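You operate a simulated robot arm through the tools that you are given. There is no shell and no other tool.

You run a simulated robot arm. Do the job below in one go: nothing can be reset, and whatever is moved stays where it is left.

JOB
Clamp the open panel, fit the green lamp and the breaker it names, then plug in and test it.
Fine: breaker on; switch the panel test box on only after fitting; the screen ends on GOOD.

It is judged by the outcome, as a careful person would: the job done as asked, and still so three seconds after it is handed in. It fails if anything else is knocked over, pushed out of place, dropped, spilled or broken.

ROBOT AND FRAMES
A 6-joint arm with a fingered hand, fixed in place. Base frame: the origin is at the foot of the arm, x ahead of it, y to its left, z up. Lengths are in m, angles in rad, forces in N, time in s.
With the tool pointing down near the work surface it reaches from about 0.3 to 0.7 m from the base axis. Its first joint turns from -2.897 to 2.897 rad. Payload 4 kg.
The TCP is the grasp point between the finger pads, 0.022 m short of the fingertips. In the tool frame z runs along the fingers and y along their closing line. The gripper opens to 0.112 m. The gripper's body begins 0.06 m behind the TCP. The gripper is a hand of 4 fingers: y runs from the thumb to the fingers, the wrist lies at [0, 0, -0.218] in the tool frame, and closing takes about 1.5 s.
Orientation is that of the tool frame in the base frame, as [roll, pitch, yaw] about the fixed x, y, z axes, in that order (R = Rz(yaw) Ry(pitch) Rx(roll)). With the fingers straight down and closing along the base's y, the tool's x points along the base's -x, its y along +y and its z along -z.

CONTROLS
- The arm moves only by the tool play_rows. Its argument "deltas" is one flat list of numbers, 6 for each row, row after row: the shift along the tool's x, y, z in units of 300 mm (1.0 is 300 mm), then the turn, a rotation vector about the tool's x, y, z in units of 180 degrees (1.0 is 180 degrees). In form: [tx, ty, tz, ax, ay, az, tx, ty, tz, ax, ay, az, ...]. A call has 1 to 20 rows; each row is the pose to reach, as a shift and turn from the pose commanded when the call began, along the tool's axes at that moment. "jaw" is the finger opening in cm, from 0 to 11.2, set as the call begins (left out, the last holds). A call with a number of a shift or a turn outside -1 to 1 is refused whole. Each row takes 0.2 s and may step no farther than 0.05 m and 0.15 rad from the row before; otherwise, or with a gripper value out of range, the whole call is refused. A pose out of reach is approached as far as the arm can. The call stops where the force on the tool passes 40 N (or 10 N more than at its start, if that is more) or the arm is blocked; 0.2 s more then pass. Each finger travels about 0.045 m/s and halts on what it meets, pressing with about 23 N; the grip force reading is that of the motor and also rises with nothing between the fingers. The clock runs only during rows and for 0.2 s after the last one: add rows that repeat a pose to give the fingers time. It gives the time, the measured TCP pose, the force on the tool (base axes), the opening and the grip force at its end, in the units of the frame above (readings bear some noise), with the torque about the TCP (base axes, N m) and any sound that the robot's microphone picked up.
- Cameras (640 x 400 px; columns grow to the right, rows downward): "scene" is fixed at [0.2198, 0.6497, 1.6496]; the picture's right is [-0.96, -0.28, 0.00], its down [-0.24, 0.83, -0.50] and it looks along [0.14, -0.48, -0.86] (base axes); focal length 369 px, centre (320, 200). "wrist" rides on the gripper at [0.069, 0.004, -0.083] in the tool frame; the picture's right is [-0.06, 1.00, 0.00], its down [-0.77, -0.05, -0.64] and it looks along [-0.64, -0.04, 0.77] (tool axes); focal length 243 px, centre (320, 200).
- camera(camera): a new picture of that camera. It takes no simulated time.
- finger_targets(finger1, finger2, finger3, thumb_bend): sets how far each is bent, from 0 (flat) to 1 (curled in); at 0.3 the hand is open as for a grip, at 0.7 the pads meet at the TCP. One left out holds its place. A second passes; each finger stops where it meets its share of the squeeze, and holds until it gets a number again. A gripper value or a shape takes the hand back. It gives what a move gives, with no picture; readings hold the bend of each and the force on the fingers (four entries, about 0 where the hand has none), thumb and palm.
- hand_shape(shape): the hand has 4 fingers and takes this shape, open, in about a second: jaw (thumb against the fingers, like two jaws); tri (thumb and two fingers); tip (a fingertip pinch); poke (one finger out to press); point (the index stretched); flat (the hand flat); cup (the hand cupped); fist (a fist). The gripper value then closes the fingers along that shape, each until it touches; the sizes above hold for jaw. It gives what a move gives, with no picture.
- point_at(camera, pixels): there is no depth. For up to 12 entries [column, row, z] of the newest picture of that camera ("zoom" is the newest enlarged one), the place [x, y] in the base frame at which the ray of that pixel passes the height z, good to about 0.002 m. It takes no simulated time.
- inspect(camera, box): a new picture of the part [left, top, right, bottom] of that camera's present view, enlarged. It takes no simulated time.
- sign_off(): hands the job in; it is judged then, once.

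Leave the gripper open and the arm clear of the work at the hand-in unless told otherwise.

The tools are called after "Call:" by a JSON object that holds its "api" and its "payload". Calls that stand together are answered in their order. play_rows: Moves the arm, as the interface text tells. Its arguments: {"type":"object","properties":{"deltas":{"type":"array","items":{"type":"number"}},"jaw":{"type":"number"}},"required":["deltas"]} The other tools are called the same way: hand_shape (shape) gives the hand a shape; finger_targets (finger1, finger2, finger3, thumb_bend) moves the fingers one by one; camera (camera) takes a picture; point_at (camera, pixels) gives the place at which the rays of pixels pass given heights; inspect (camera, box) takes an enlarged picture of a part of a camera's view; sign_off () hands the job in.

At the start:

```text
time: 0.0
ee_pos: [0.2298, 0.3076, 1.2573]
tcp_rot: [-3.141, -0.001, -3.141]
force: [0.4, -0.7, -0.5]
moment: [0.02, 0.04, 0.01]
opening: 0.1118
grasp_force: 0.1
shape: jaw
bend: [0.3, 0.3, 0.3, 0.3]
finger forces: [0.1, 0.0, 0.0, 0.0, 0.0, 0.0]
```

scene: 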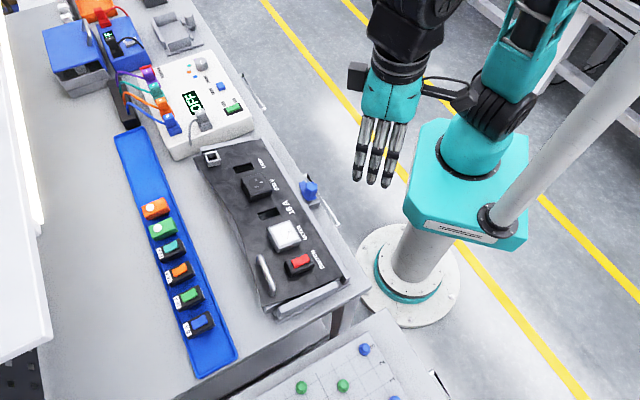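
wrist: 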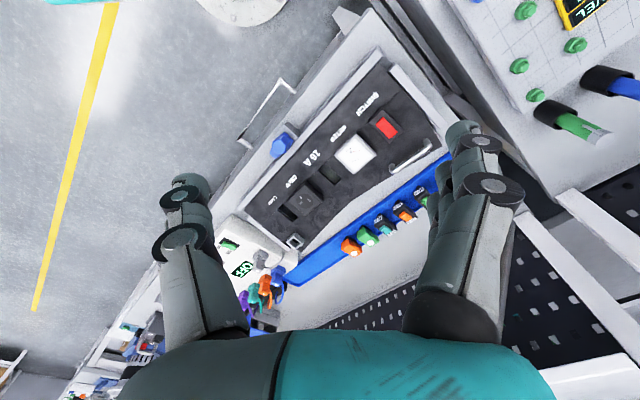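

I see a bench with a black panel, a blue rail of lamps and breakers, and a white test box reading "OFF" or similar. I'll enlarge the main parts before moving.

Call:
{"api": "inspect", "payload": {"camera": "scene", "box": [190, 130, 360, 320]}}

Call:
{"api": "inspect", "payload": {"camera": "scene", "box": [110, 180, 250, 380]}}

Call:
{"api": "inspect", "payload": {"camera": "scene", "box": [90, 30, 270, 170]}}

Call:
{"api": "inspect", "payload": {"camera": "wrist", "box": [220, 60, 460, 330]}}

```text
2.11 times, centred on (275, 225) of scene
```

zoom: 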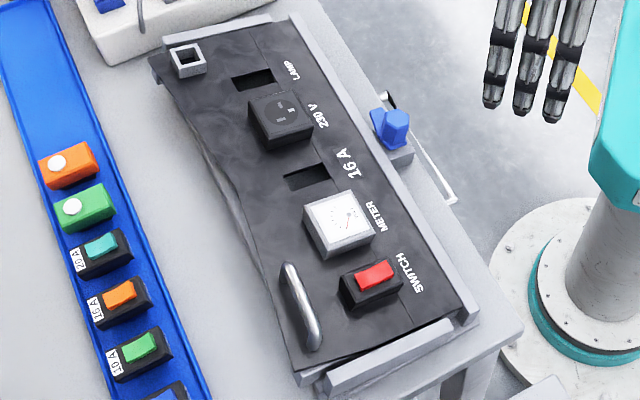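

```text
2.00 times, centred on (180, 280) of scene
```

zoom: 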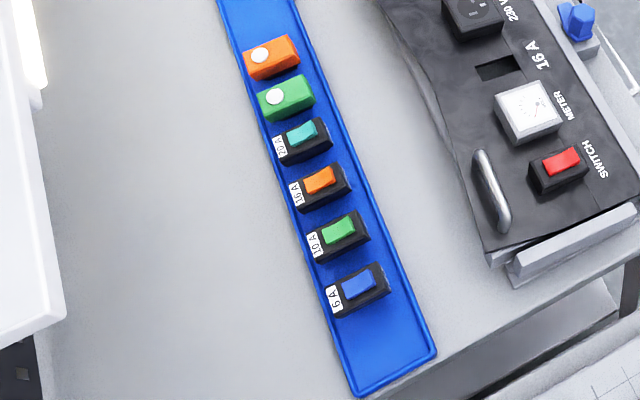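

```text
2.86 times, centred on (180, 100) of scene
```

zoom: 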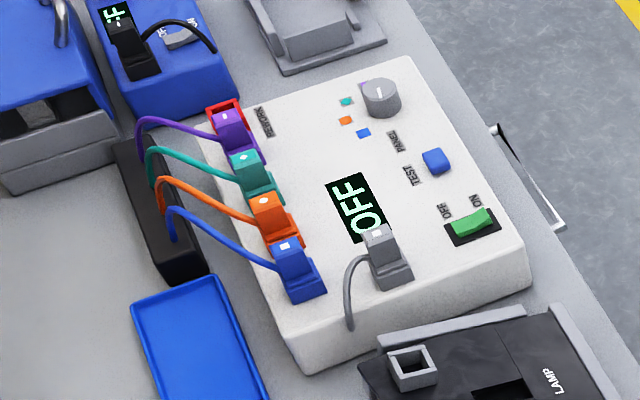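

```text
1.48 times, centred on (340, 195) of wrist
```

zoom: 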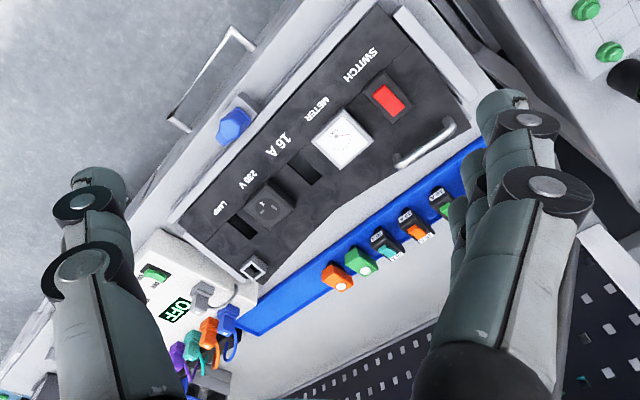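

The panel has an empty LAMP slot, a "16 A" slot, a blue clamp knob at (308,190) and a grey socket at (212,157). The rail holds an orange lamp, a green lamp, and 20/16/10/6 A breakers. I'll enlarge the details further and find the heights.

Call:
{"api": "inspect", "payload": {"camera": "scene", "box": [180, 50, 260, 120]}}

Call:
{"api": "inspect", "payload": {"camera": "scene", "box": [280, 150, 370, 230]}}

Call:
{"api": "inspect", "payload": {"camera": "scene", "box": [130, 190, 210, 260]}}

Call:
{"api": "inspect", "payload": {"camera": "scene", "box": [190, 130, 290, 220]}}

Call:
{"api": "inspect", "payload": {"camera": "scene", "box": [30, 0, 210, 140]}}

Call:
{"api": "point_at", "payload": {"camera": "scene", "pixels": [[308, 190, 0.9], [308, 190, 0.95], [212, 157, 0.9], [163, 229, 0.9], [180, 272, 0.9], [200, 322, 0.9], [246, 166, 0.9], [268, 212, 0.9], [233, 107, 0.9], [221, 86, 0.9], [200, 122, 0.9], [345, 280, 0.9]]}}

```text
5.71 times, centred on (220, 85) of scene
```

zoom: 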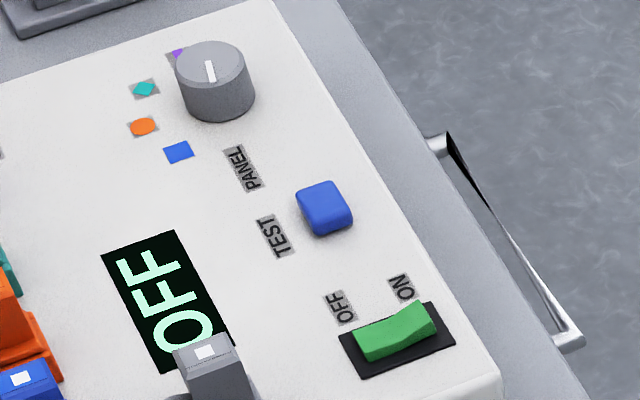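

```text
5.00 times, centred on (325, 190) of scene
```

zoom: 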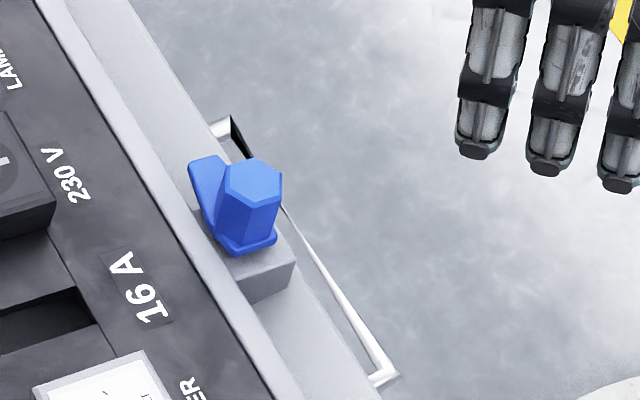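

```text
5.71 times, centred on (170, 225) of scene
```

zoom: 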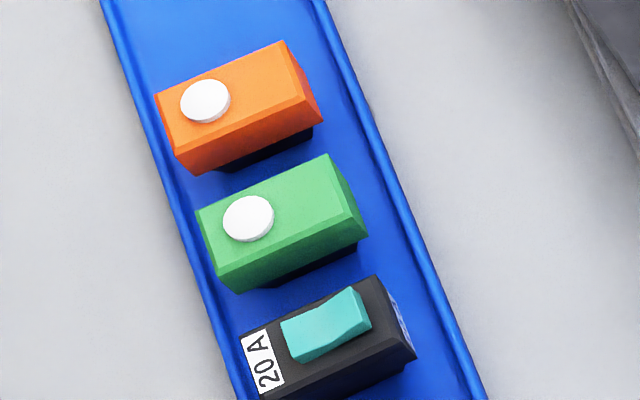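

```text
4.44 times, centred on (240, 175) of scene
```

zoom: 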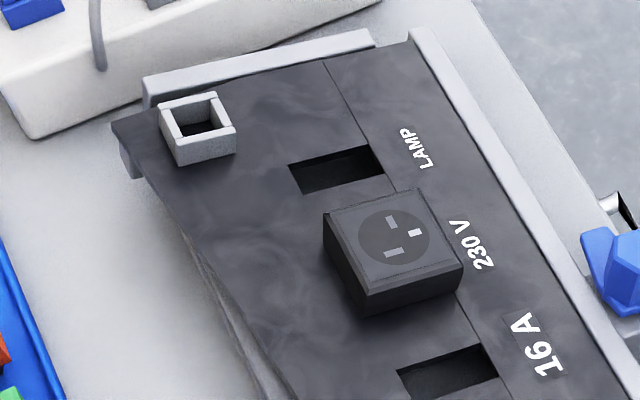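

```text
2.86 times, centred on (120, 70) of scene
```

zoom: 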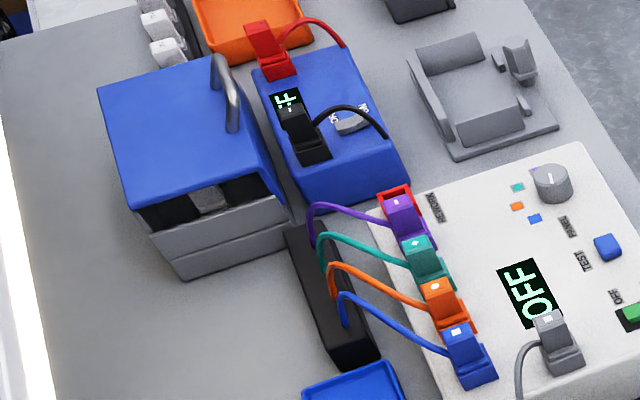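

```text
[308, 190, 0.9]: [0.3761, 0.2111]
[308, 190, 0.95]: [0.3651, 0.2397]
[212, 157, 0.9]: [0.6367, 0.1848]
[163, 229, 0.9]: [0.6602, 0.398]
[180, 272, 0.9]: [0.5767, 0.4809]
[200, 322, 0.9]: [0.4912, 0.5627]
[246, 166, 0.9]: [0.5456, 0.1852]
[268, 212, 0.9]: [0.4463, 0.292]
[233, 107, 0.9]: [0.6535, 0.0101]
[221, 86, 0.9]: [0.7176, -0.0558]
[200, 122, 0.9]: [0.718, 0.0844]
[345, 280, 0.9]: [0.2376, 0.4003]
```

The parts are turned about 43° from the base axes. I'll move the hand partway over the panel and yaw by +43° so the closing line lies along the panel. That also gives the wrist camera a closer view.

Call:
{"api": "play_rows", "payload": {"deltas": [-0.083, -0.032, 0.033, 0, 0, -0.04, -0.167, -0.064, 0.067, 0, 0, -0.08, -0.25, -0.097, 0.1, 0, 0, -0.12, -0.333, -0.129, 0.133, 0, 0, -0.16, -0.417, -0.161, 0.167, 0, 0, -0.2, -0.5, -0.193, 0.2, 0, 0, -0.239]}}

Call:
{"api": "camera", "payload": {"camera": "wrist"}}

Call:
{"api": "camera", "payload": {"camera": "scene"}}

```text
time: 1.4
ee_pos: [0.3796, 0.2524, 1.1951]
tcp_rot: [3.139, 0.0, -2.388]
force: [-0.4, 0.2, -0.2]
moment: [0.0, -0.01, -0.03]
opening: 0.1116
grasp_force: 0.1
shape: jaw
bend: [0.3, 0.3, 0.3, 0.3]
finger forces: [0.0, 0.0, 0.1, 0.0, 0.0, 0.0]
```

```text
taken
```

wrist: 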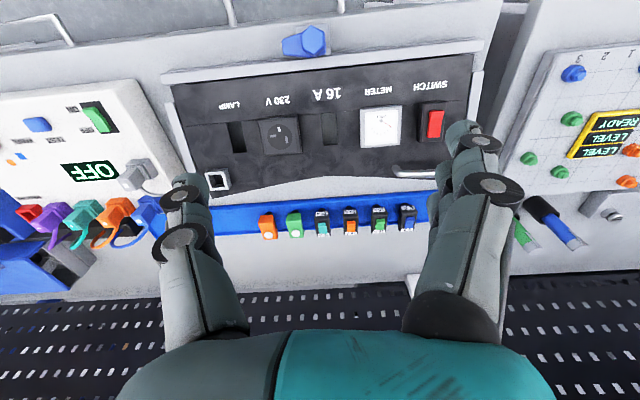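

```text
taken
```

scene: 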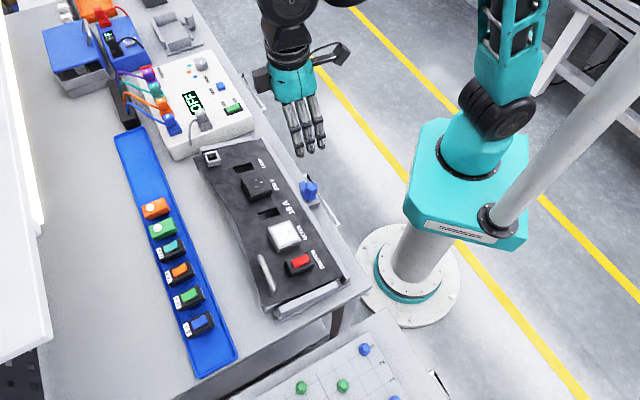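

The view is well aligned now. I'll triangulate the features from both cameras at two heights each.

Call:
{"api": "inspect", "payload": {"camera": "wrist", "box": [190, 10, 490, 260]}}

Call:
{"api": "inspect", "payload": {"camera": "wrist", "box": [0, 70, 200, 270]}}

Call:
{"api": "point_at", "payload": {"camera": "wrist", "pixels": [[313, 38, 0.85], [313, 38, 0.95], [217, 181, 0.85], [217, 181, 0.95], [295, 218, 0.85], [295, 218, 0.95], [435, 124, 0.85], [435, 124, 0.95], [236, 136, 0.85], [236, 136, 0.95], [328, 129, 0.85], [328, 129, 0.95]]}}

Call:
{"api": "point_at", "payload": {"camera": "scene", "pixels": [[310, 187, 0.85], [310, 187, 0.95], [212, 157, 0.85], [212, 157, 0.95], [163, 228, 0.85], [163, 228, 0.95], [300, 261, 0.85], [300, 261, 0.95], [244, 168, 0.85], [244, 168, 0.95], [268, 213, 0.85], [268, 213, 0.95]]}}

```text
1.60 times, centred on (340, 135) of wrist
```

zoom: 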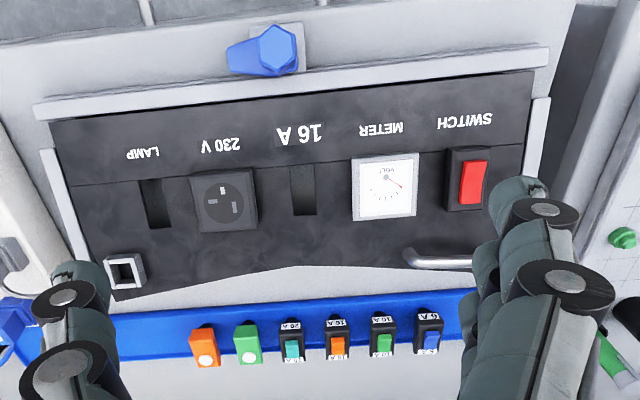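

```text
2.00 times, centred on (100, 170) of wrist
```

zoom: 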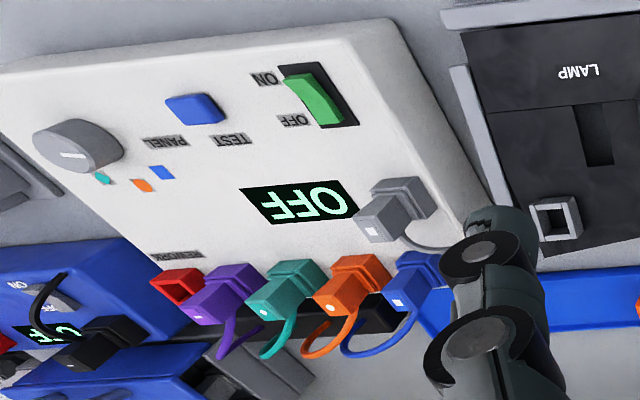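

```text
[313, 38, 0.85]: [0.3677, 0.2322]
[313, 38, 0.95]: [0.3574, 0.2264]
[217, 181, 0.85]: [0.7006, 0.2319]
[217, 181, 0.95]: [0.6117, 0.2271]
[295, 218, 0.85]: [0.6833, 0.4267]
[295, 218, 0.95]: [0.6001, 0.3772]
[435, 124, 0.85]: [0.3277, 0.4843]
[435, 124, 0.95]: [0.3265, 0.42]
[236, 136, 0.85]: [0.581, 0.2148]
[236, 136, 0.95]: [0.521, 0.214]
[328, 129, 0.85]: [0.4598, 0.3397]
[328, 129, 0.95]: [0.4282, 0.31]
```

```text
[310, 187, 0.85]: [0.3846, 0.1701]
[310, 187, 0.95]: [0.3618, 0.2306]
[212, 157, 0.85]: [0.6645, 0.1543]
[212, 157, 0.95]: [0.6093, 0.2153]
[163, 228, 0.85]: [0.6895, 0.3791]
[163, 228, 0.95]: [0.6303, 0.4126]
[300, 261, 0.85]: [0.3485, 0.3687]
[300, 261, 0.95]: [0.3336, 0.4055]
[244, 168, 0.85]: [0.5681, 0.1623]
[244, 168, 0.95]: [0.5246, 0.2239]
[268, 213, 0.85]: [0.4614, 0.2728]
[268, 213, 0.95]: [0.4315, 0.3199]
```

The panel surface is near z ≈ 0.935 and the clamp's hex top is near (0.361, 0.226, 0.944). I'll back up and lower to look closely at the clamp.

Call:
{"api": "play_rows", "payload": {"deltas": [0.089, 0, 0.085, 0, 0, 0, 0.178, 0, 0.17, 0, 0, 0, 0.267, 0, 0.256, 0, 0, 0, 0.356, 0, 0.341, 0, 0, 0, 0.445, 0, 0.427, 0, 0, 0]}}

Call:
{"api": "camera", "payload": {"camera": "wrist"}}

Call:
{"api": "inspect", "payload": {"camera": "wrist", "box": [200, 80, 440, 280]}}

```text
time: 2.6
ee_pos: [0.2825, 0.1612, 1.0709]
tcp_rot: [3.14, 0.002, -2.392]
force: [0.5, 0.3, -0.4]
moment: [0.01, 0.02, -0.02]
opening: 0.1118
grasp_force: 0.0
shape: jaw
bend: [0.3, 0.3, 0.3, 0.3]
finger forces: [0.1, 0.0, 0.0, 0.0, 0.0, 0.0]
```

```text
taken
```

wrist: 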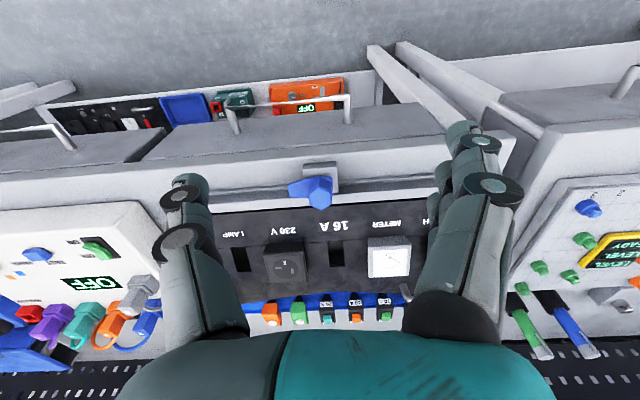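

```text
2.00 times, centred on (320, 180) of wrist
```

zoom: 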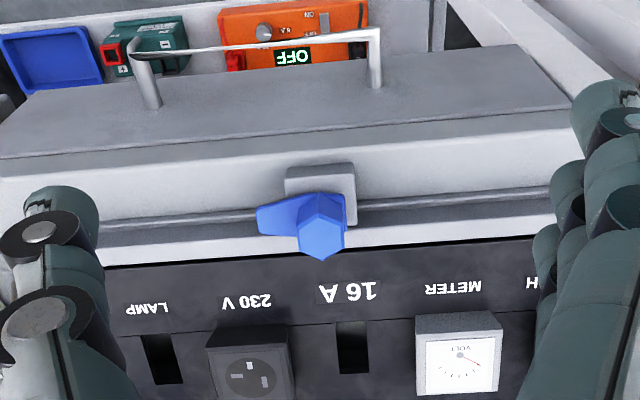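

I'll zoom tighter on the clamp, and also look at the scene view.

Call:
{"api": "inspect", "payload": {"camera": "wrist", "box": [270, 150, 370, 220]}}

Call:
{"api": "inspect", "payload": {"camera": "scene", "box": [270, 150, 350, 230]}}

```text
5.71 times, centred on (320, 185) of wrist
```

zoom: 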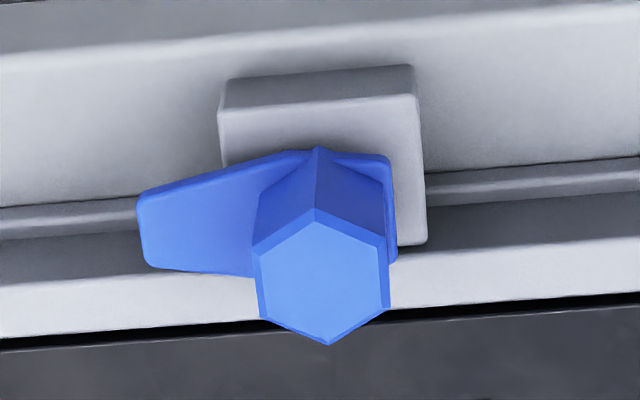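

```text
5.00 times, centred on (310, 190) of scene
```

zoom: 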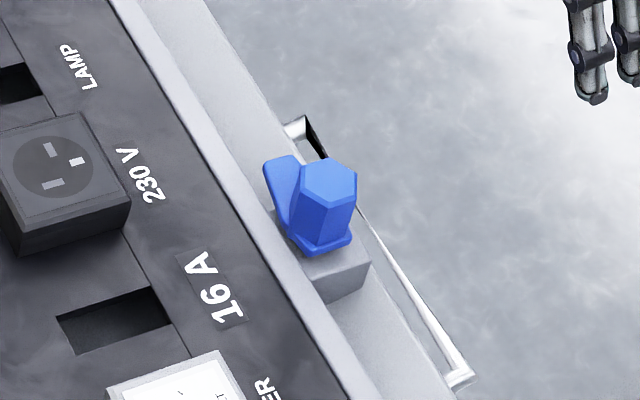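

The hex flats face along my closing line, and the wing lies along the frame. I'll compute positions for the hex top, hex foot and wing tip.

Call:
{"api": "point_at", "payload": {"camera": "wrist", "pixels": [[320.4, 198.5, 0.93], [320.4, 198.5, 0.95], [319, 186.4, 0.95], [321.2, 210.4, 0.95], [309.1, 201, 0.95], [332.2, 199, 0.95], [319.3, 176.3, 0.91], [290, 187, 0.91]]}}

Call:
{"api": "point_at", "payload": {"camera": "scene", "pixels": [[311.8, 186.4, 0.93], [311.8, 186.4, 0.95], [310.8, 199.5, 0.91], [304.5, 182, 0.91]]}}

```text
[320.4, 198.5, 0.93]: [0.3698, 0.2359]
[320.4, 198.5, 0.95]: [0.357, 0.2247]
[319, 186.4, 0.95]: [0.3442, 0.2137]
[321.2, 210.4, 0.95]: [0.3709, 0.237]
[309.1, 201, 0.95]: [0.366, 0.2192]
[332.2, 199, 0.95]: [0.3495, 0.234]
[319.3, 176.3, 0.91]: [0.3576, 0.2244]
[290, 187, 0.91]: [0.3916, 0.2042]
```

```text
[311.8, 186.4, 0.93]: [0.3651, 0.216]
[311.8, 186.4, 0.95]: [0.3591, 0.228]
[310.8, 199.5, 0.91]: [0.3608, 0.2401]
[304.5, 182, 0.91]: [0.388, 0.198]
```

The hex is about 22 mm across flats, centred at (0.3595, 0.226), with its top at about 0.9465 and the wing top at about 0.929. Before gripping it, I'll close the hand to 2.2 cm in free air and look at its fingertip geometry.

Call:
{"api": "play_rows", "payload": {"deltas": [0, 0, 0, 0, 0, 0, 0, 0, 0, 0, 0, 0, 0, 0, 0, 0, 0, 0, 0, 0, 0, 0, 0, 0, 0, 0, 0, 0, 0, 0, 0, 0, 0, 0, 0, 0], "jaw": 2.2}}

Call:
{"api": "inspect", "payload": {"camera": "scene", "box": [260, 70, 420, 200]}}

Call:
{"api": "camera", "payload": {"camera": "wrist"}}

```text
time: 4.0
ee_pos: [0.2826, 0.1623, 1.0714]
tcp_rot: [3.141, 0.0, -2.39]
force: [0.0, 0.1, -0.7]
moment: [-0.01, -0.02, 0.02]
opening: 0.0225
grasp_force: 0.0
shape: jaw
bend: [0.73, 0.73, 0.73, 0.7]
finger forces: [0.0, 0.0, 0.1, 0.1, 0.0, 0.1]
```

```text
3.08 times, centred on (340, 135) of scene
```

zoom: 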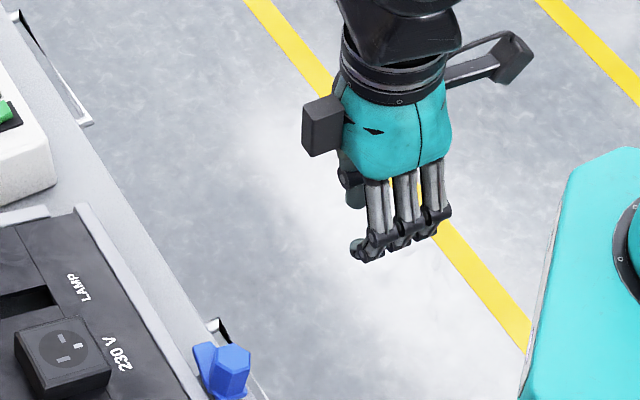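

```text
taken
```

wrist: 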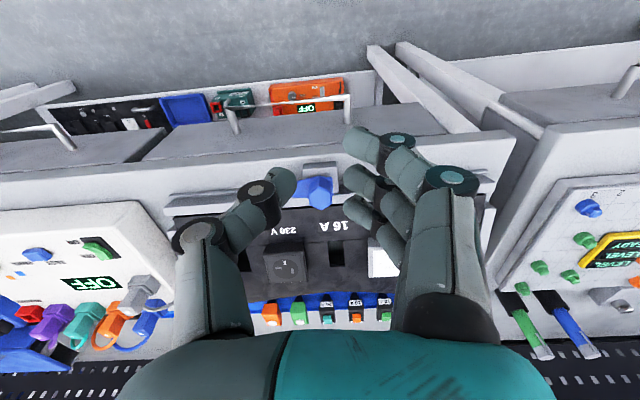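

With jaw closing, the fingertips curl inward. I'll also look at the "tip" and "tri" shapes, which may suit the small parts better.

Call:
{"api": "hand_shape", "payload": {"shape": "tip"}}

Call:
{"api": "camera", "payload": {"camera": "wrist"}}

Call:
{"api": "play_rows", "payload": {"deltas": [0, 0, 0, 0, 0, 0, 0, 0, 0, 0, 0, 0, 0, 0, 0, 0, 0, 0, 0, 0, 0, 0, 0, 0, 0, 0, 0, 0, 0, 0, 0, 0, 0, 0, 0, 0, 0, 0, 0, 0, 0, 0], "jaw": 2.2}}

Call:
{"api": "camera", "payload": {"camera": "wrist"}}

Call:
{"api": "inspect", "payload": {"camera": "scene", "box": [300, 80, 400, 160]}}

```text
time: 4.9
ee_pos: [0.2823, 0.1614, 1.0724]
tcp_rot: [3.141, 0.0, -2.389]
force: [0.2, 0.1, -0.3]
moment: [0.01, 0.02, 0.03]
opening: 0.1123
grasp_force: 0.0
shape: tip
bend: [0.03, 0.3, 0.03, 0.3]
finger forces: [0.0, 0.1, 0.0, 0.1, 0.0, 0.1]
```

```text
taken
```

wrist: 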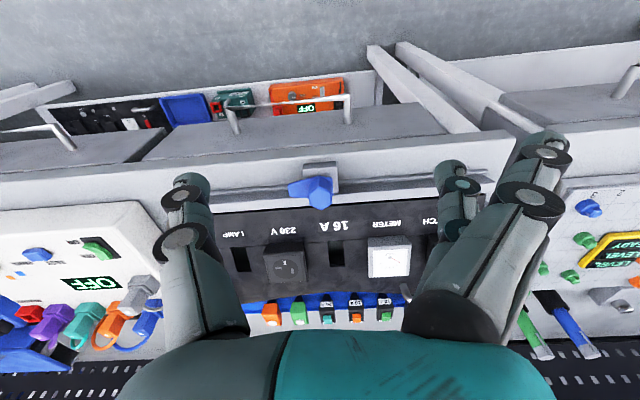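

```text
time: 6.5
ee_pos: [0.2822, 0.1621, 1.0714]
tcp_rot: [3.141, 0.0, -2.392]
force: [-0.1, -1.2, 0.5]
moment: [0.0, 0.0, 0.0]
opening: 0.0223
grasp_force: 0.0
shape: tip
bend: [0.03, 0.73, 0.03, 0.7]
finger forces: [0.0, 0.0, 0.1, 0.0, 0.1, 0.1]
```

```text
taken
```

wrist: 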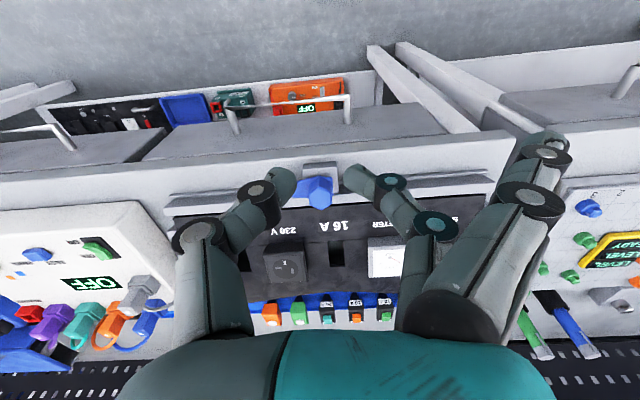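

```text
5.00 times, centred on (350, 120) of scene
```

zoom: 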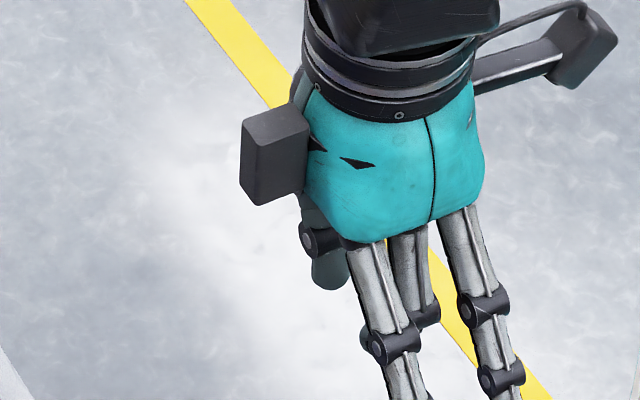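

In "tip" shape the thumb and middle finger pinch while the other two fingers stay out of the way, which suits the hex. I'll open to 4.5 cm, centre above the hex at (0.3595, 0.226), and stop at z 0.985 to check alignment.

Call:
{"api": "play_rows", "payload": {"deltas": [-0.0837, -0.0048, 0.03, 0, 0, 0, -0.1673, -0.0096, 0.06, 0, 0, 0, -0.251, -0.0145, 0.12, 0, 0, 0, -0.3347, -0.0193, 0.2, 0, 0, 0, -0.3347, -0.0193, 0.288, 0, 0, 0, -0.3347, -0.0193, 0.288, 0, 0, 0], "jaw": 4.5}}

Call:
{"api": "camera", "payload": {"camera": "wrist"}}

Call:
{"api": "inspect", "payload": {"camera": "scene", "box": [260, 120, 380, 220]}}

```text
time: 7.9
ee_pos: [0.3608, 0.2251, 0.9839]
tcp_rot: [3.141, 0.001, -2.392]
force: [0.0, -0.1, 0.0]
moment: [0.03, -0.01, -0.03]
opening: 0.0444
grasp_force: 0.1
shape: tip
bend: [0.03, 0.73, 0.03, 0.7]
finger forces: [0.0, 0.0, 0.0, 0.0, 0.0, 0.1]
```

```text
taken
```

wrist: 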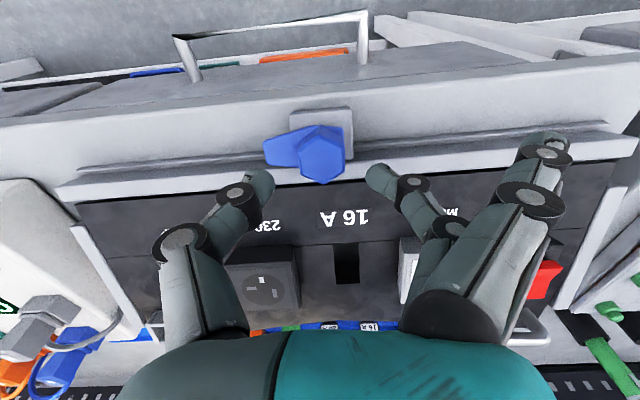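

```text
4.00 times, centred on (320, 170) of scene
```

zoom: 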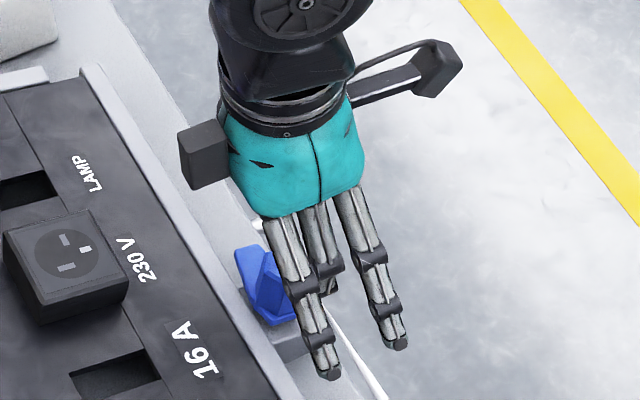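

The hex sits centred between the thumb (260,185) and middle fingertip (380,180). I'll descend 28 mm slowly and watch the force, with the fingers still open.

Call:
{"api": "play_rows", "payload": {"deltas": [0, 0.005, 0.03, 0, 0, 0, 0, 0.005, 0.05, 0, 0, 0, 0, 0.005, 0.07, 0, 0, 0, 0, 0.005, 0.083, 0, 0, 0, 0, 0.005, 0.095, 0, 0, 0]}}

Call:
{"api": "camera", "payload": {"camera": "wrist"}}

Call:
{"api": "inspect", "payload": {"camera": "scene", "box": [260, 140, 360, 220]}}

```text
time: 9.1
ee_pos: [0.3598, 0.2255, 0.9537]
tcp_rot: [-3.141, -0.001, -2.391]
force: [-0.6, 0.0, 0.5]
moment: [0.0, -0.01, 0.02]
opening: 0.0442
grasp_force: 0.1
shape: tip
bend: [0.03, 0.73, 0.03, 0.7]
finger forces: [0.0, 0.0, 0.0, 0.0, 0.1, 0.0]
```

```text
taken
```

wrist: 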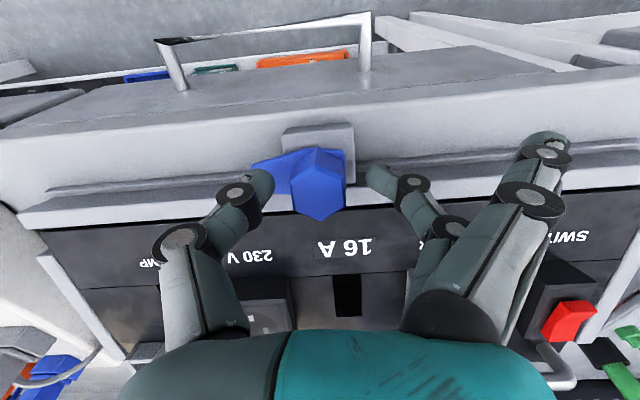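

```text
5.00 times, centred on (310, 180) of scene
```

zoom: 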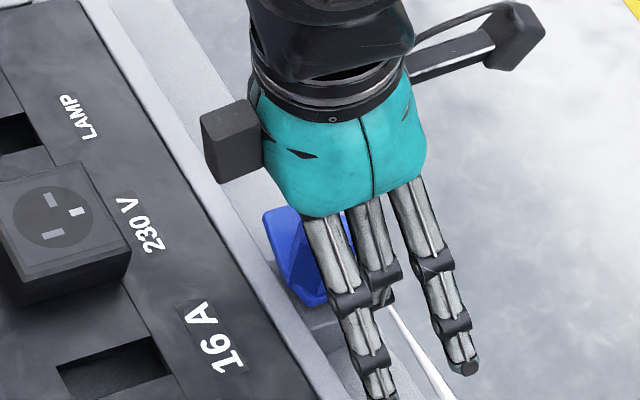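

There's no contact, and the fingertips straddle the hex. I'll close on it now.

Call:
{"api": "play_rows", "payload": {"deltas": [0, 0, 0.007, 0, 0, 0, 0, 0, 0.007, 0, 0, 0, 0, 0, 0.007, 0, 0, 0, 0, 0, 0.007, 0, 0, 0, 0, 0, 0.007, 0, 0, 0, 0, 0, 0.007, 0, 0, 0], "jaw": 0}}

Call:
{"api": "camera", "payload": {"camera": "wrist"}}

```text
time: 10.5
ee_pos: [0.3588, 0.2254, 0.9518]
tcp_rot: [-3.141, -0.002, -2.393]
force: [-7.3, -7.7, -5.2]
moment: [-0.09, 0.14, 0.02]
opening: 0.0193
grasp_force: 23.1
shape: tip
bend: [0.3, 0.73, 0.3, 0.7]
finger forces: [0.1, 21.7, 0.0, 0.0, 20.8, 0.0]
```

```text
taken
```

wrist: 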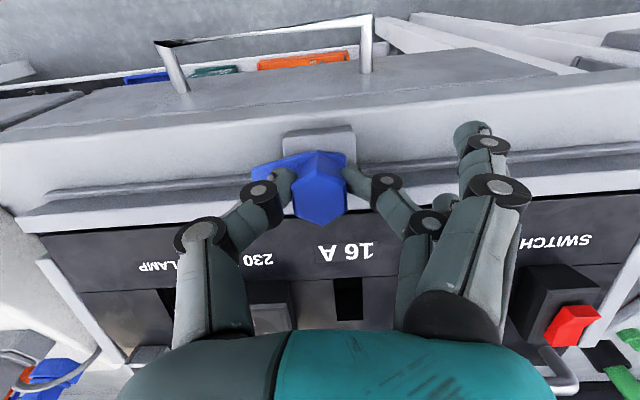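

It is gripping, but the sideways force of about (-7, -8) N shows the tips are on the near slanted facets. I'll open, shift 5 mm away from the base, and close again.

Call:
{"api": "play_rows", "payload": {"deltas": [0, 0, 0, 0, 0, 0, 0, 0, 0, 0, 0, 0, 0, 0, 0, 0, 0, 0, -0.01, 0, 0, 0, 0, 0, -0.018, 0, 0, 0, 0, 0, -0.018, 0, 0, 0, 0, 0], "jaw": 4}}

Call:
{"api": "play_rows", "payload": {"deltas": [0, 0, 0, 0, 0, 0, 0, 0, 0, 0, 0, 0, 0, 0, 0, 0, 0, 0, 0, 0, 0, 0, 0, 0, 0, 0, 0, 0, 0, 0], "jaw": 0}}

Call:
{"api": "camera", "payload": {"camera": "wrist"}}

```text
time: 11.9
ee_pos: [0.3622, 0.228, 0.9518]
tcp_rot: [3.141, 0.001, -2.391]
force: [0.1, 0.3, -0.7]
moment: [0.01, -0.01, -0.02]
opening: 0.0394
grasp_force: 0.1
shape: tip
bend: [0.03, 0.74, 0.03, 0.7]
finger forces: [0.1, 0.0, 0.1, 0.0, 0.0, 0.0]
```

```text
time: 13.1
ee_pos: [0.3618, 0.2293, 0.9532]
tcp_rot: [3.141, 0.001, -2.392]
force: [2.0, 1.5, -2.5]
moment: [0.02, -0.07, -0.05]
opening: 0.0232
grasp_force: 22.4
shape: tip
bend: [0.29, 0.73, 0.29, 0.7]
finger forces: [0.0, 18.8, 0.1, 0.1, 18.8, 0.0]
```

```text
taken
```

wrist: 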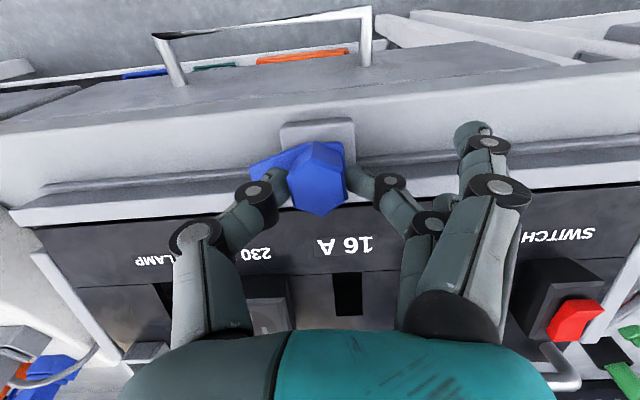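

The grip is now square on the flats, with opening 0.0232 and little side force. I'll turn it +40° (counter-clockwise from above), then check.

Call:
{"api": "play_rows", "payload": {"deltas": [0, 0, 0, 0, 0, -0.045, 0, 0, 0, 0, 0, -0.09, 0, 0, 0, 0, 0, -0.135, 0, 0, 0, 0, 0, -0.18, 0, 0, 0, 0, 0, -0.225]}}

Call:
{"api": "camera", "payload": {"camera": "wrist"}}

Call:
{"api": "inspect", "payload": {"camera": "scene", "box": [260, 140, 360, 220]}}

```text
time: 14.3
ee_pos: [0.3621, 0.2294, 0.9515]
tcp_rot: [-3.14, 0.0, -1.683]
force: [7.5, -2.4, 4.2]
moment: [-0.01, -0.43, -0.07]
opening: 0.0226
grasp_force: 23.0
shape: tip
bend: [0.3, 0.72, 0.3, 0.71]
finger forces: [0.1, 18.4, 0.1, 0.0, 26.1, 0.0]
```

```text
taken
```

wrist: 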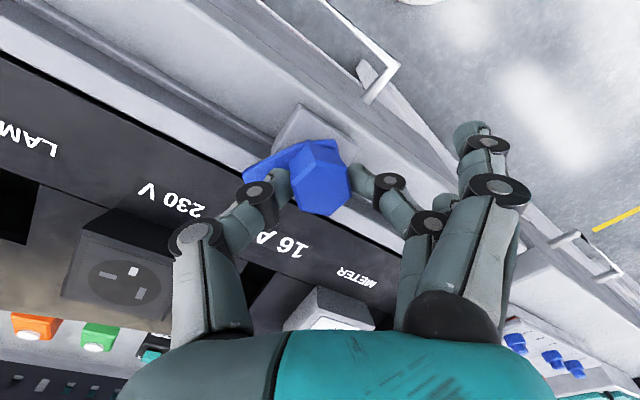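

```text
5.00 times, centred on (310, 180) of scene
```

zoom: 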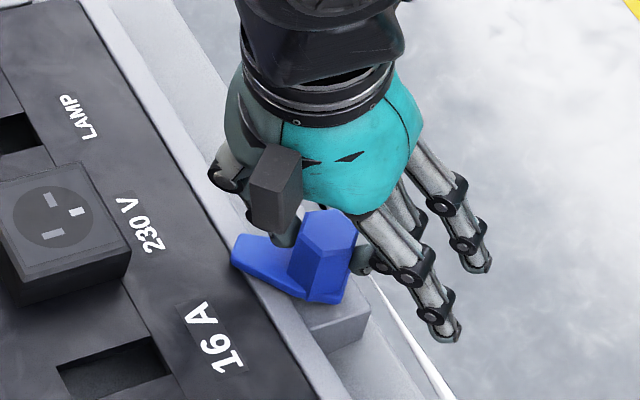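

The wing has swung with the hand and is already over the frame bar. I'll continue the remaining 50° or so.

Call:
{"api": "play_rows", "payload": {"deltas": [0, 0, 0, 0, 0, -0.046, 0, 0, 0, 0, 0, -0.092, 0, 0, 0, 0, 0, -0.138, 0, 0, 0, 0, 0, -0.184, 0, 0, 0, 0, 0, -0.23, 0, 0, 0, 0, 0, -0.275]}}

Call:
{"api": "camera", "payload": {"camera": "wrist"}}

Call:
{"api": "inspect", "payload": {"camera": "scene", "box": [260, 140, 360, 220]}}

```text
time: 15.7
ee_pos: [0.2882, 0.3043, 0.9515]
tcp_rot: [3.139, -0.004, -0.851]
force: [0.7, 0.4, -0.7]
moment: [0.01, 0.02, 0.02]
opening: 0.0135
grasp_force: 23.1
shape: tip
bend: [0.3, 0.77, 0.3, 0.74]
finger forces: [0.0, 0.0, 0.0, 0.1, 0.0, 0.0]
out of reach, approached as far as the arm can: row 5, 6
```

```text
taken
```

wrist: 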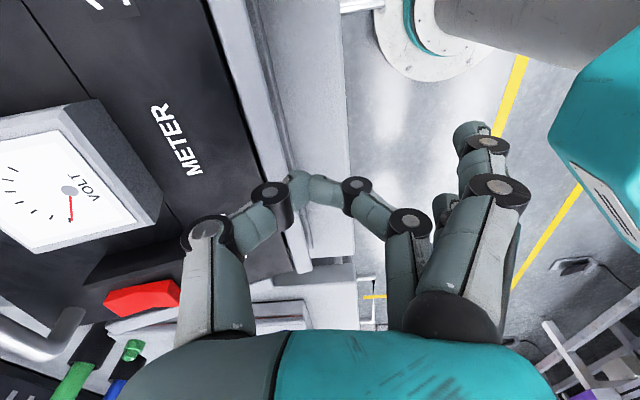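

```text
5.00 times, centred on (310, 180) of scene
```

zoom: 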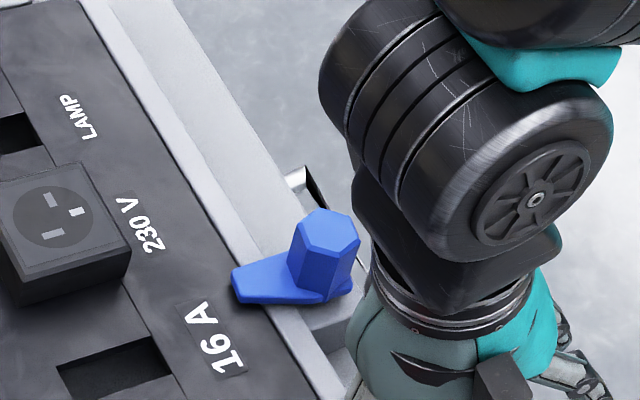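

The clamp turned most of the way, but the arm reached a joint limit and slipped off the hex sideways along the bench edge. Nothing appears to have been hit. I'll lift clear first, then check the clamp angle.

Call:
{"api": "play_rows", "payload": {"deltas": [0, 0, -0.1, 0, 0, 0, 0, 0, -0.2, 0, 0, 0, 0, 0, -0.35, 0, 0, 0], "jaw": 4}}

Call:
{"api": "inspect", "payload": {"camera": "scene", "box": [270, 160, 350, 220]}}

Call:
{"api": "point_at", "payload": {"camera": "zoom", "pixels": [[312, 167, 0.9465], [330, 224, 0.925], [187, 256, 0.925]]}}

Call:
{"api": "camera", "payload": {"camera": "scene"}}

```text
time: 16.5
ee_pos: [0.2819, 0.3129, 1.0563]
tcp_rot: [3.141, 0.003, -0.827]
force: [-0.3, -1.0, 0.8]
moment: [-0.01, -0.01, 0.01]
opening: 0.0395
grasp_force: 0.0
shape: tip
bend: [0.03, 0.74, 0.03, 0.7]
finger forces: [0.0, 0.1, 0.0, 0.0, 0.1, 0.0]
out of reach, approached as far as the arm can: row 1, 2, 3
```

```text
6.67 times, centred on (310, 190) of scene
```

zoom: 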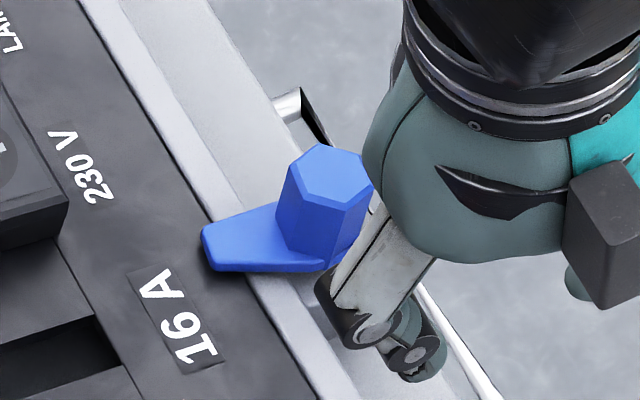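

```text
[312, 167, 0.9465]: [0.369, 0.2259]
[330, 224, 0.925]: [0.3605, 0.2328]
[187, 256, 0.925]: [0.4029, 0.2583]
```

```text
taken
```

scene: 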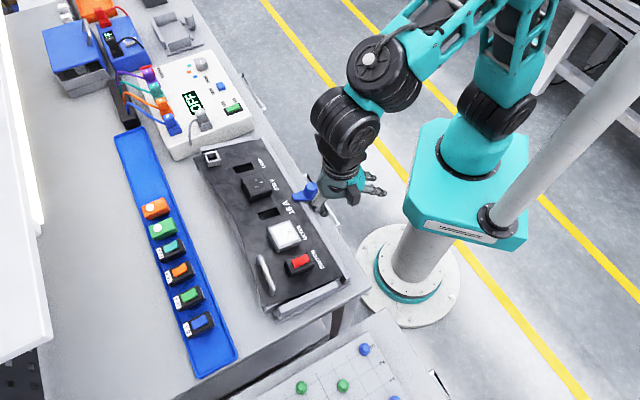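

The wing now points at about 35–40°, where about 43° is square onto the panel. I'll rotate the wrist back to the aligned yaw at this safe height and look from closer.

Call:
{"api": "play_rows", "payload": {"deltas": [0, 0, 0, 0, 0, 0.042, 0, 0, 0, 0, 0, 0.084, 0, 0, 0, 0, 0, 0.126, 0, 0, 0, 0, 0, 0.168, 0, 0, 0, 0, 0, 0.21, 0, 0, 0, 0, 0, 0.252, 0, 0, 0, 0, 0, 0.294, 0, 0, 0, 0, 0, 0.336, 0, 0, 0, 0, 0, 0.378, 0, 0, 0, 0, 0, 0.42, 0, 0, 0, 0, 0, 0.462, 0, 0, 0, 0, 0, 0.5]}}

Call:
{"api": "camera", "payload": {"camera": "wrist"}}

```text
time: 19.1
ee_pos: [0.2801, 0.3136, 1.0541]
tcp_rot: [3.14, 0.0, -2.394]
force: [-0.1, -0.4, 0.4]
moment: [0.03, 0.01, 0.03]
opening: 0.0395
grasp_force: 0.0
shape: tip
bend: [0.03, 0.74, 0.03, 0.7]
finger forces: [0.1, 0.0, 0.1, 0.0, 0.1, 0.0]
```

```text
taken
```

wrist: 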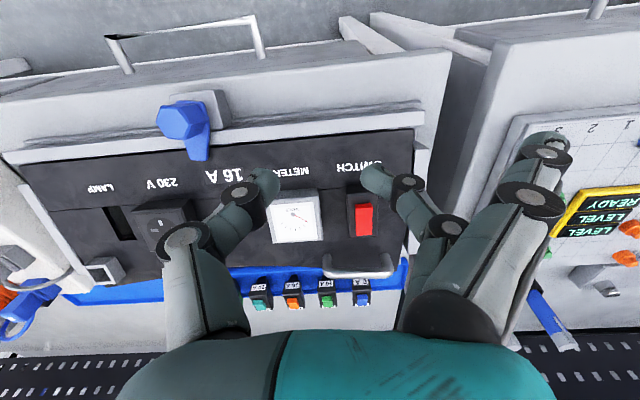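

I'll go back to the earlier vantage point and look at the clamp squarely.

Call:
{"api": "play_rows", "payload": {"deltas": [0.085, -0.094, -0.057, 0, 0, 0, 0.17, -0.188, -0.057, 0, 0, 0, 0.255, -0.283, -0.057, 0, 0, 0, 0.341, -0.377, -0.057, 0, 0, 0]}}

Call:
{"api": "inspect", "payload": {"camera": "wrist", "box": [250, 130, 390, 240]}}

Call:
{"api": "inspect", "payload": {"camera": "scene", "box": [270, 160, 350, 220]}}

```text
time: 20.1
ee_pos: [0.2804, 0.1582, 1.0741]
tcp_rot: [-3.14, 0.0, -2.39]
force: [0.8, 0.6, -0.3]
moment: [-0.01, 0.0, 0.01]
opening: 0.0391
grasp_force: 0.1
shape: tip
bend: [0.03, 0.74, 0.03, 0.7]
finger forces: [0.0, 0.1, 0.0, 0.0, 0.0, 0.0]
```

```text
3.64 times, centred on (320, 185) of wrist
```

zoom: 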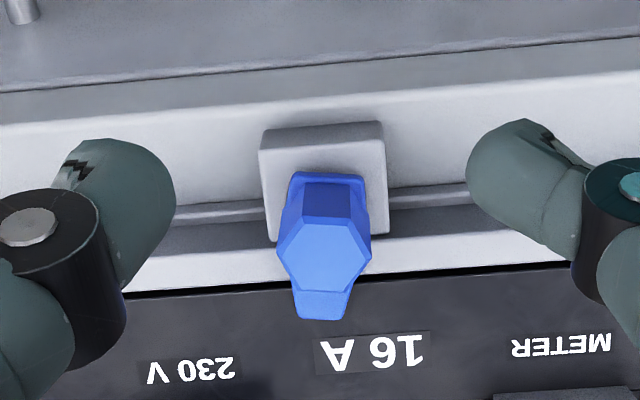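

```text
6.67 times, centred on (310, 190) of scene
```

zoom: 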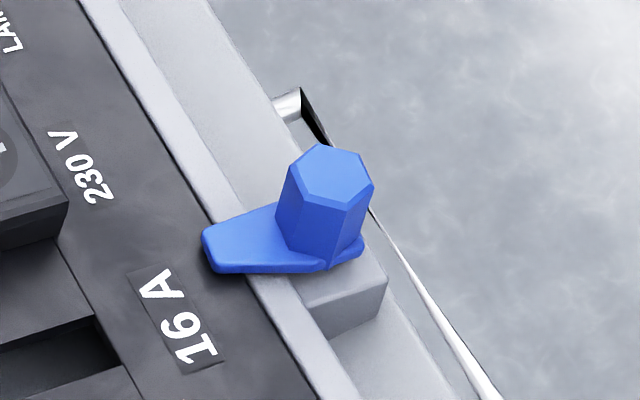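

The wing is over the panel edge but looks about 8–10° short of square. I'll regrasp the hex at yaw −2.0 (its flats now sit about 22° round) and finish the turn.

Call:
{"api": "play_rows", "payload": {"deltas": [-0.09, -0.0036, 0.02, 0, 0, -0.04, -0.18, -0.007, 0.04, 0, 0, -0.08, -0.27, -0.011, 0.1, 0, 0, -0.122, -0.3587, -0.0143, 0.2, 0, 0, -0.122, -0.3587, -0.0143, 0.297, 0, 0, -0.122, -0.3587, -0.0143, 0.35, 0, 0, -0.122, -0.3587, -0.0143, 0.4, 0, 0, -0.122]}}

Call:
{"api": "camera", "payload": {"camera": "wrist"}}

```text
time: 21.7
ee_pos: [0.3634, 0.2315, 0.9514]
tcp_rot: [-3.141, 0.0, -2.007]
force: [0.5, -0.3, 0.6]
moment: [0.01, -0.01, 0.0]
opening: 0.0396
grasp_force: 0.1
shape: tip
bend: [0.03, 0.74, 0.03, 0.7]
finger forces: [0.0, 0.1, 0.0, 0.0, 0.0, 0.1]
```

```text
taken
```

wrist: 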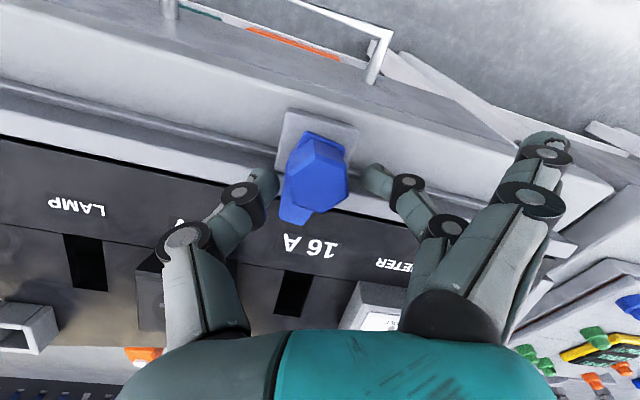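

The hex is centred and its flats face the fingertips. I'll close, wait, and then turn another 12°.

Call:
{"api": "play_rows", "payload": {"deltas": [0, 0, 0, 0, 0, 0, 0, 0, 0, 0, 0, 0, 0, 0, 0, 0, 0, 0, 0, 0, 0, 0, 0, 0, 0, 0, 0, 0, 0, 0], "jaw": 0}}

Call:
{"api": "play_rows", "payload": {"deltas": [0, 0, 0, 0, 0, -0.02, 0, 0, 0, 0, 0, -0.04, 0, 0, 0, 0, 0, -0.055, 0, 0, 0, 0, 0, -0.067]}}

Call:
{"api": "camera", "payload": {"camera": "wrist"}}

Call:
{"api": "inspect", "payload": {"camera": "scene", "box": [270, 160, 350, 220]}}

```text
time: 22.9
ee_pos: [0.3637, 0.2327, 0.9523]
tcp_rot: [3.142, 0.001, -2.007]
force: [4.1, 8.7, -2.5]
moment: [0.12, -0.07, 0.03]
opening: 0.0216
grasp_force: 22.9
shape: tip
bend: [0.29, 0.73, 0.29, 0.7]
finger forces: [0.0, 21.1, 0.0, 0.0, 19.5, 0.0]
```

```text
time: 23.9
ee_pos: [0.3634, 0.2326, 0.9523]
tcp_rot: [3.14, -0.001, -1.794]
force: [3.4, 16.3, -8.9]
moment: [0.26, -0.09, -0.32]
opening: 0.0208
grasp_force: 23.0
shape: tip
bend: [0.3, 0.72, 0.3, 0.7]
finger forces: [0.0, 27.5, 0.1, 0.1, 16.3, 0.0]
```

```text
taken
```

wrist: 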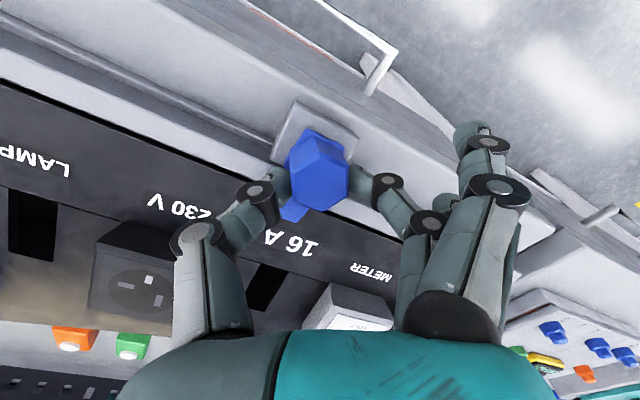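

```text
6.67 times, centred on (310, 190) of scene
```

zoom: 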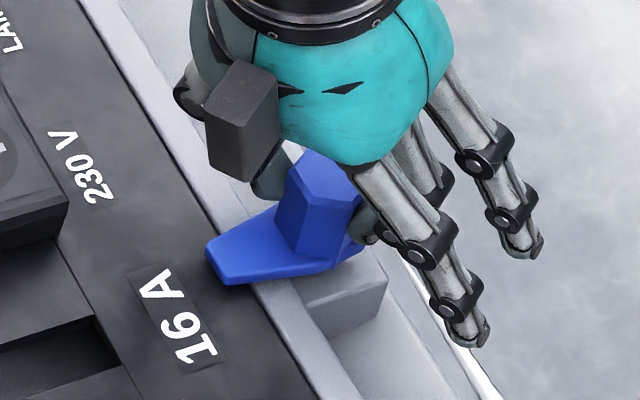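

The wing turned further and the torque rose to −0.32 N·m, which suggests a stop. I'll release, lift, and check.

Call:
{"api": "play_rows", "payload": {"deltas": [0, 0, 0, 0, 0, 0, 0, 0, 0, 0, 0, 0, 0, 0, 0, 0, 0, 0, 0, 0, -0.1, 0, 0, 0.04, 0.1, 0, -0.2, 0, 0, 0.08, 0.2, 0, -0.3, 0, 0, 0.12, 0.3, 0, -0.4, 0, 0, 0.16, 0.36, 0, -0.4, 0, 0, 0.19], "jaw": 4}}

Call:
{"api": "camera", "payload": {"camera": "wrist"}}

Call:
{"api": "inspect", "payload": {"camera": "wrist", "box": [250, 130, 390, 240]}}

Call:
{"api": "inspect", "payload": {"camera": "scene", "box": [270, 160, 350, 220]}}

```text
time: 25.7
ee_pos: [0.3379, 0.1257, 1.0711]
tcp_rot: [3.141, -0.001, -2.395]
force: [-0.9, 0.7, -0.1]
moment: [0.01, 0.02, 0.01]
opening: 0.0396
grasp_force: 0.0
shape: tip
bend: [0.03, 0.74, 0.03, 0.7]
finger forces: [0.0, 0.0, 0.0, 0.0, 0.0, 0.1]
```

```text
taken
```

wrist: 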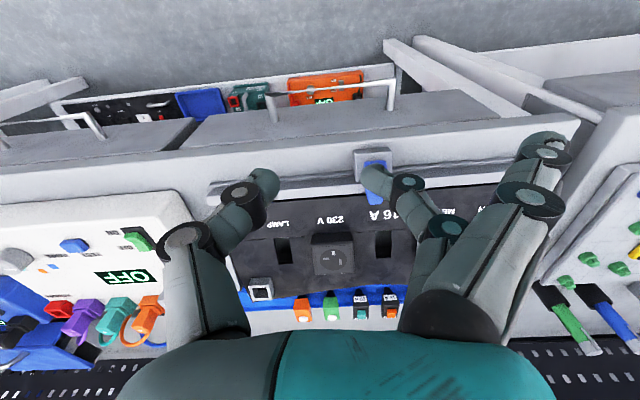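

```text
3.64 times, centred on (320, 185) of wrist
```

zoom: 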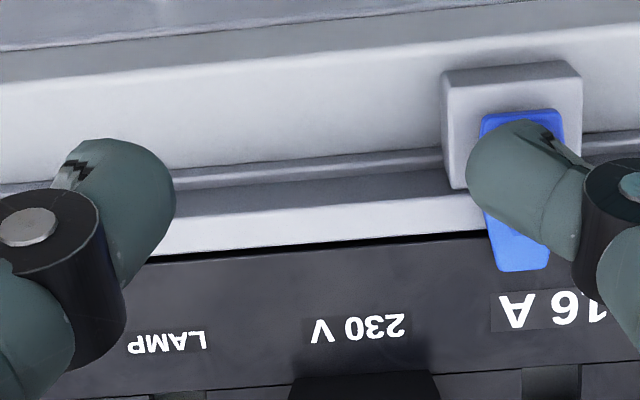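

```text
6.67 times, centred on (310, 190) of scene
```

zoom: 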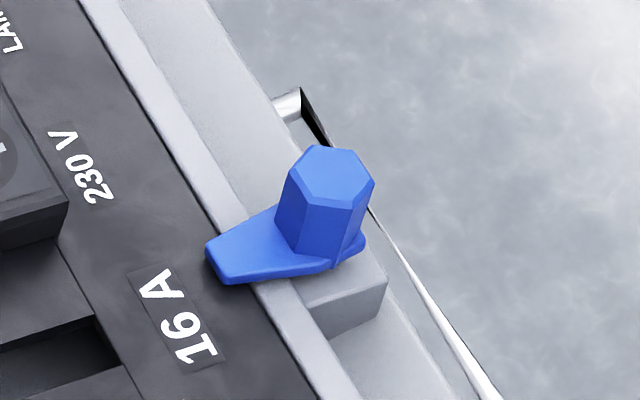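

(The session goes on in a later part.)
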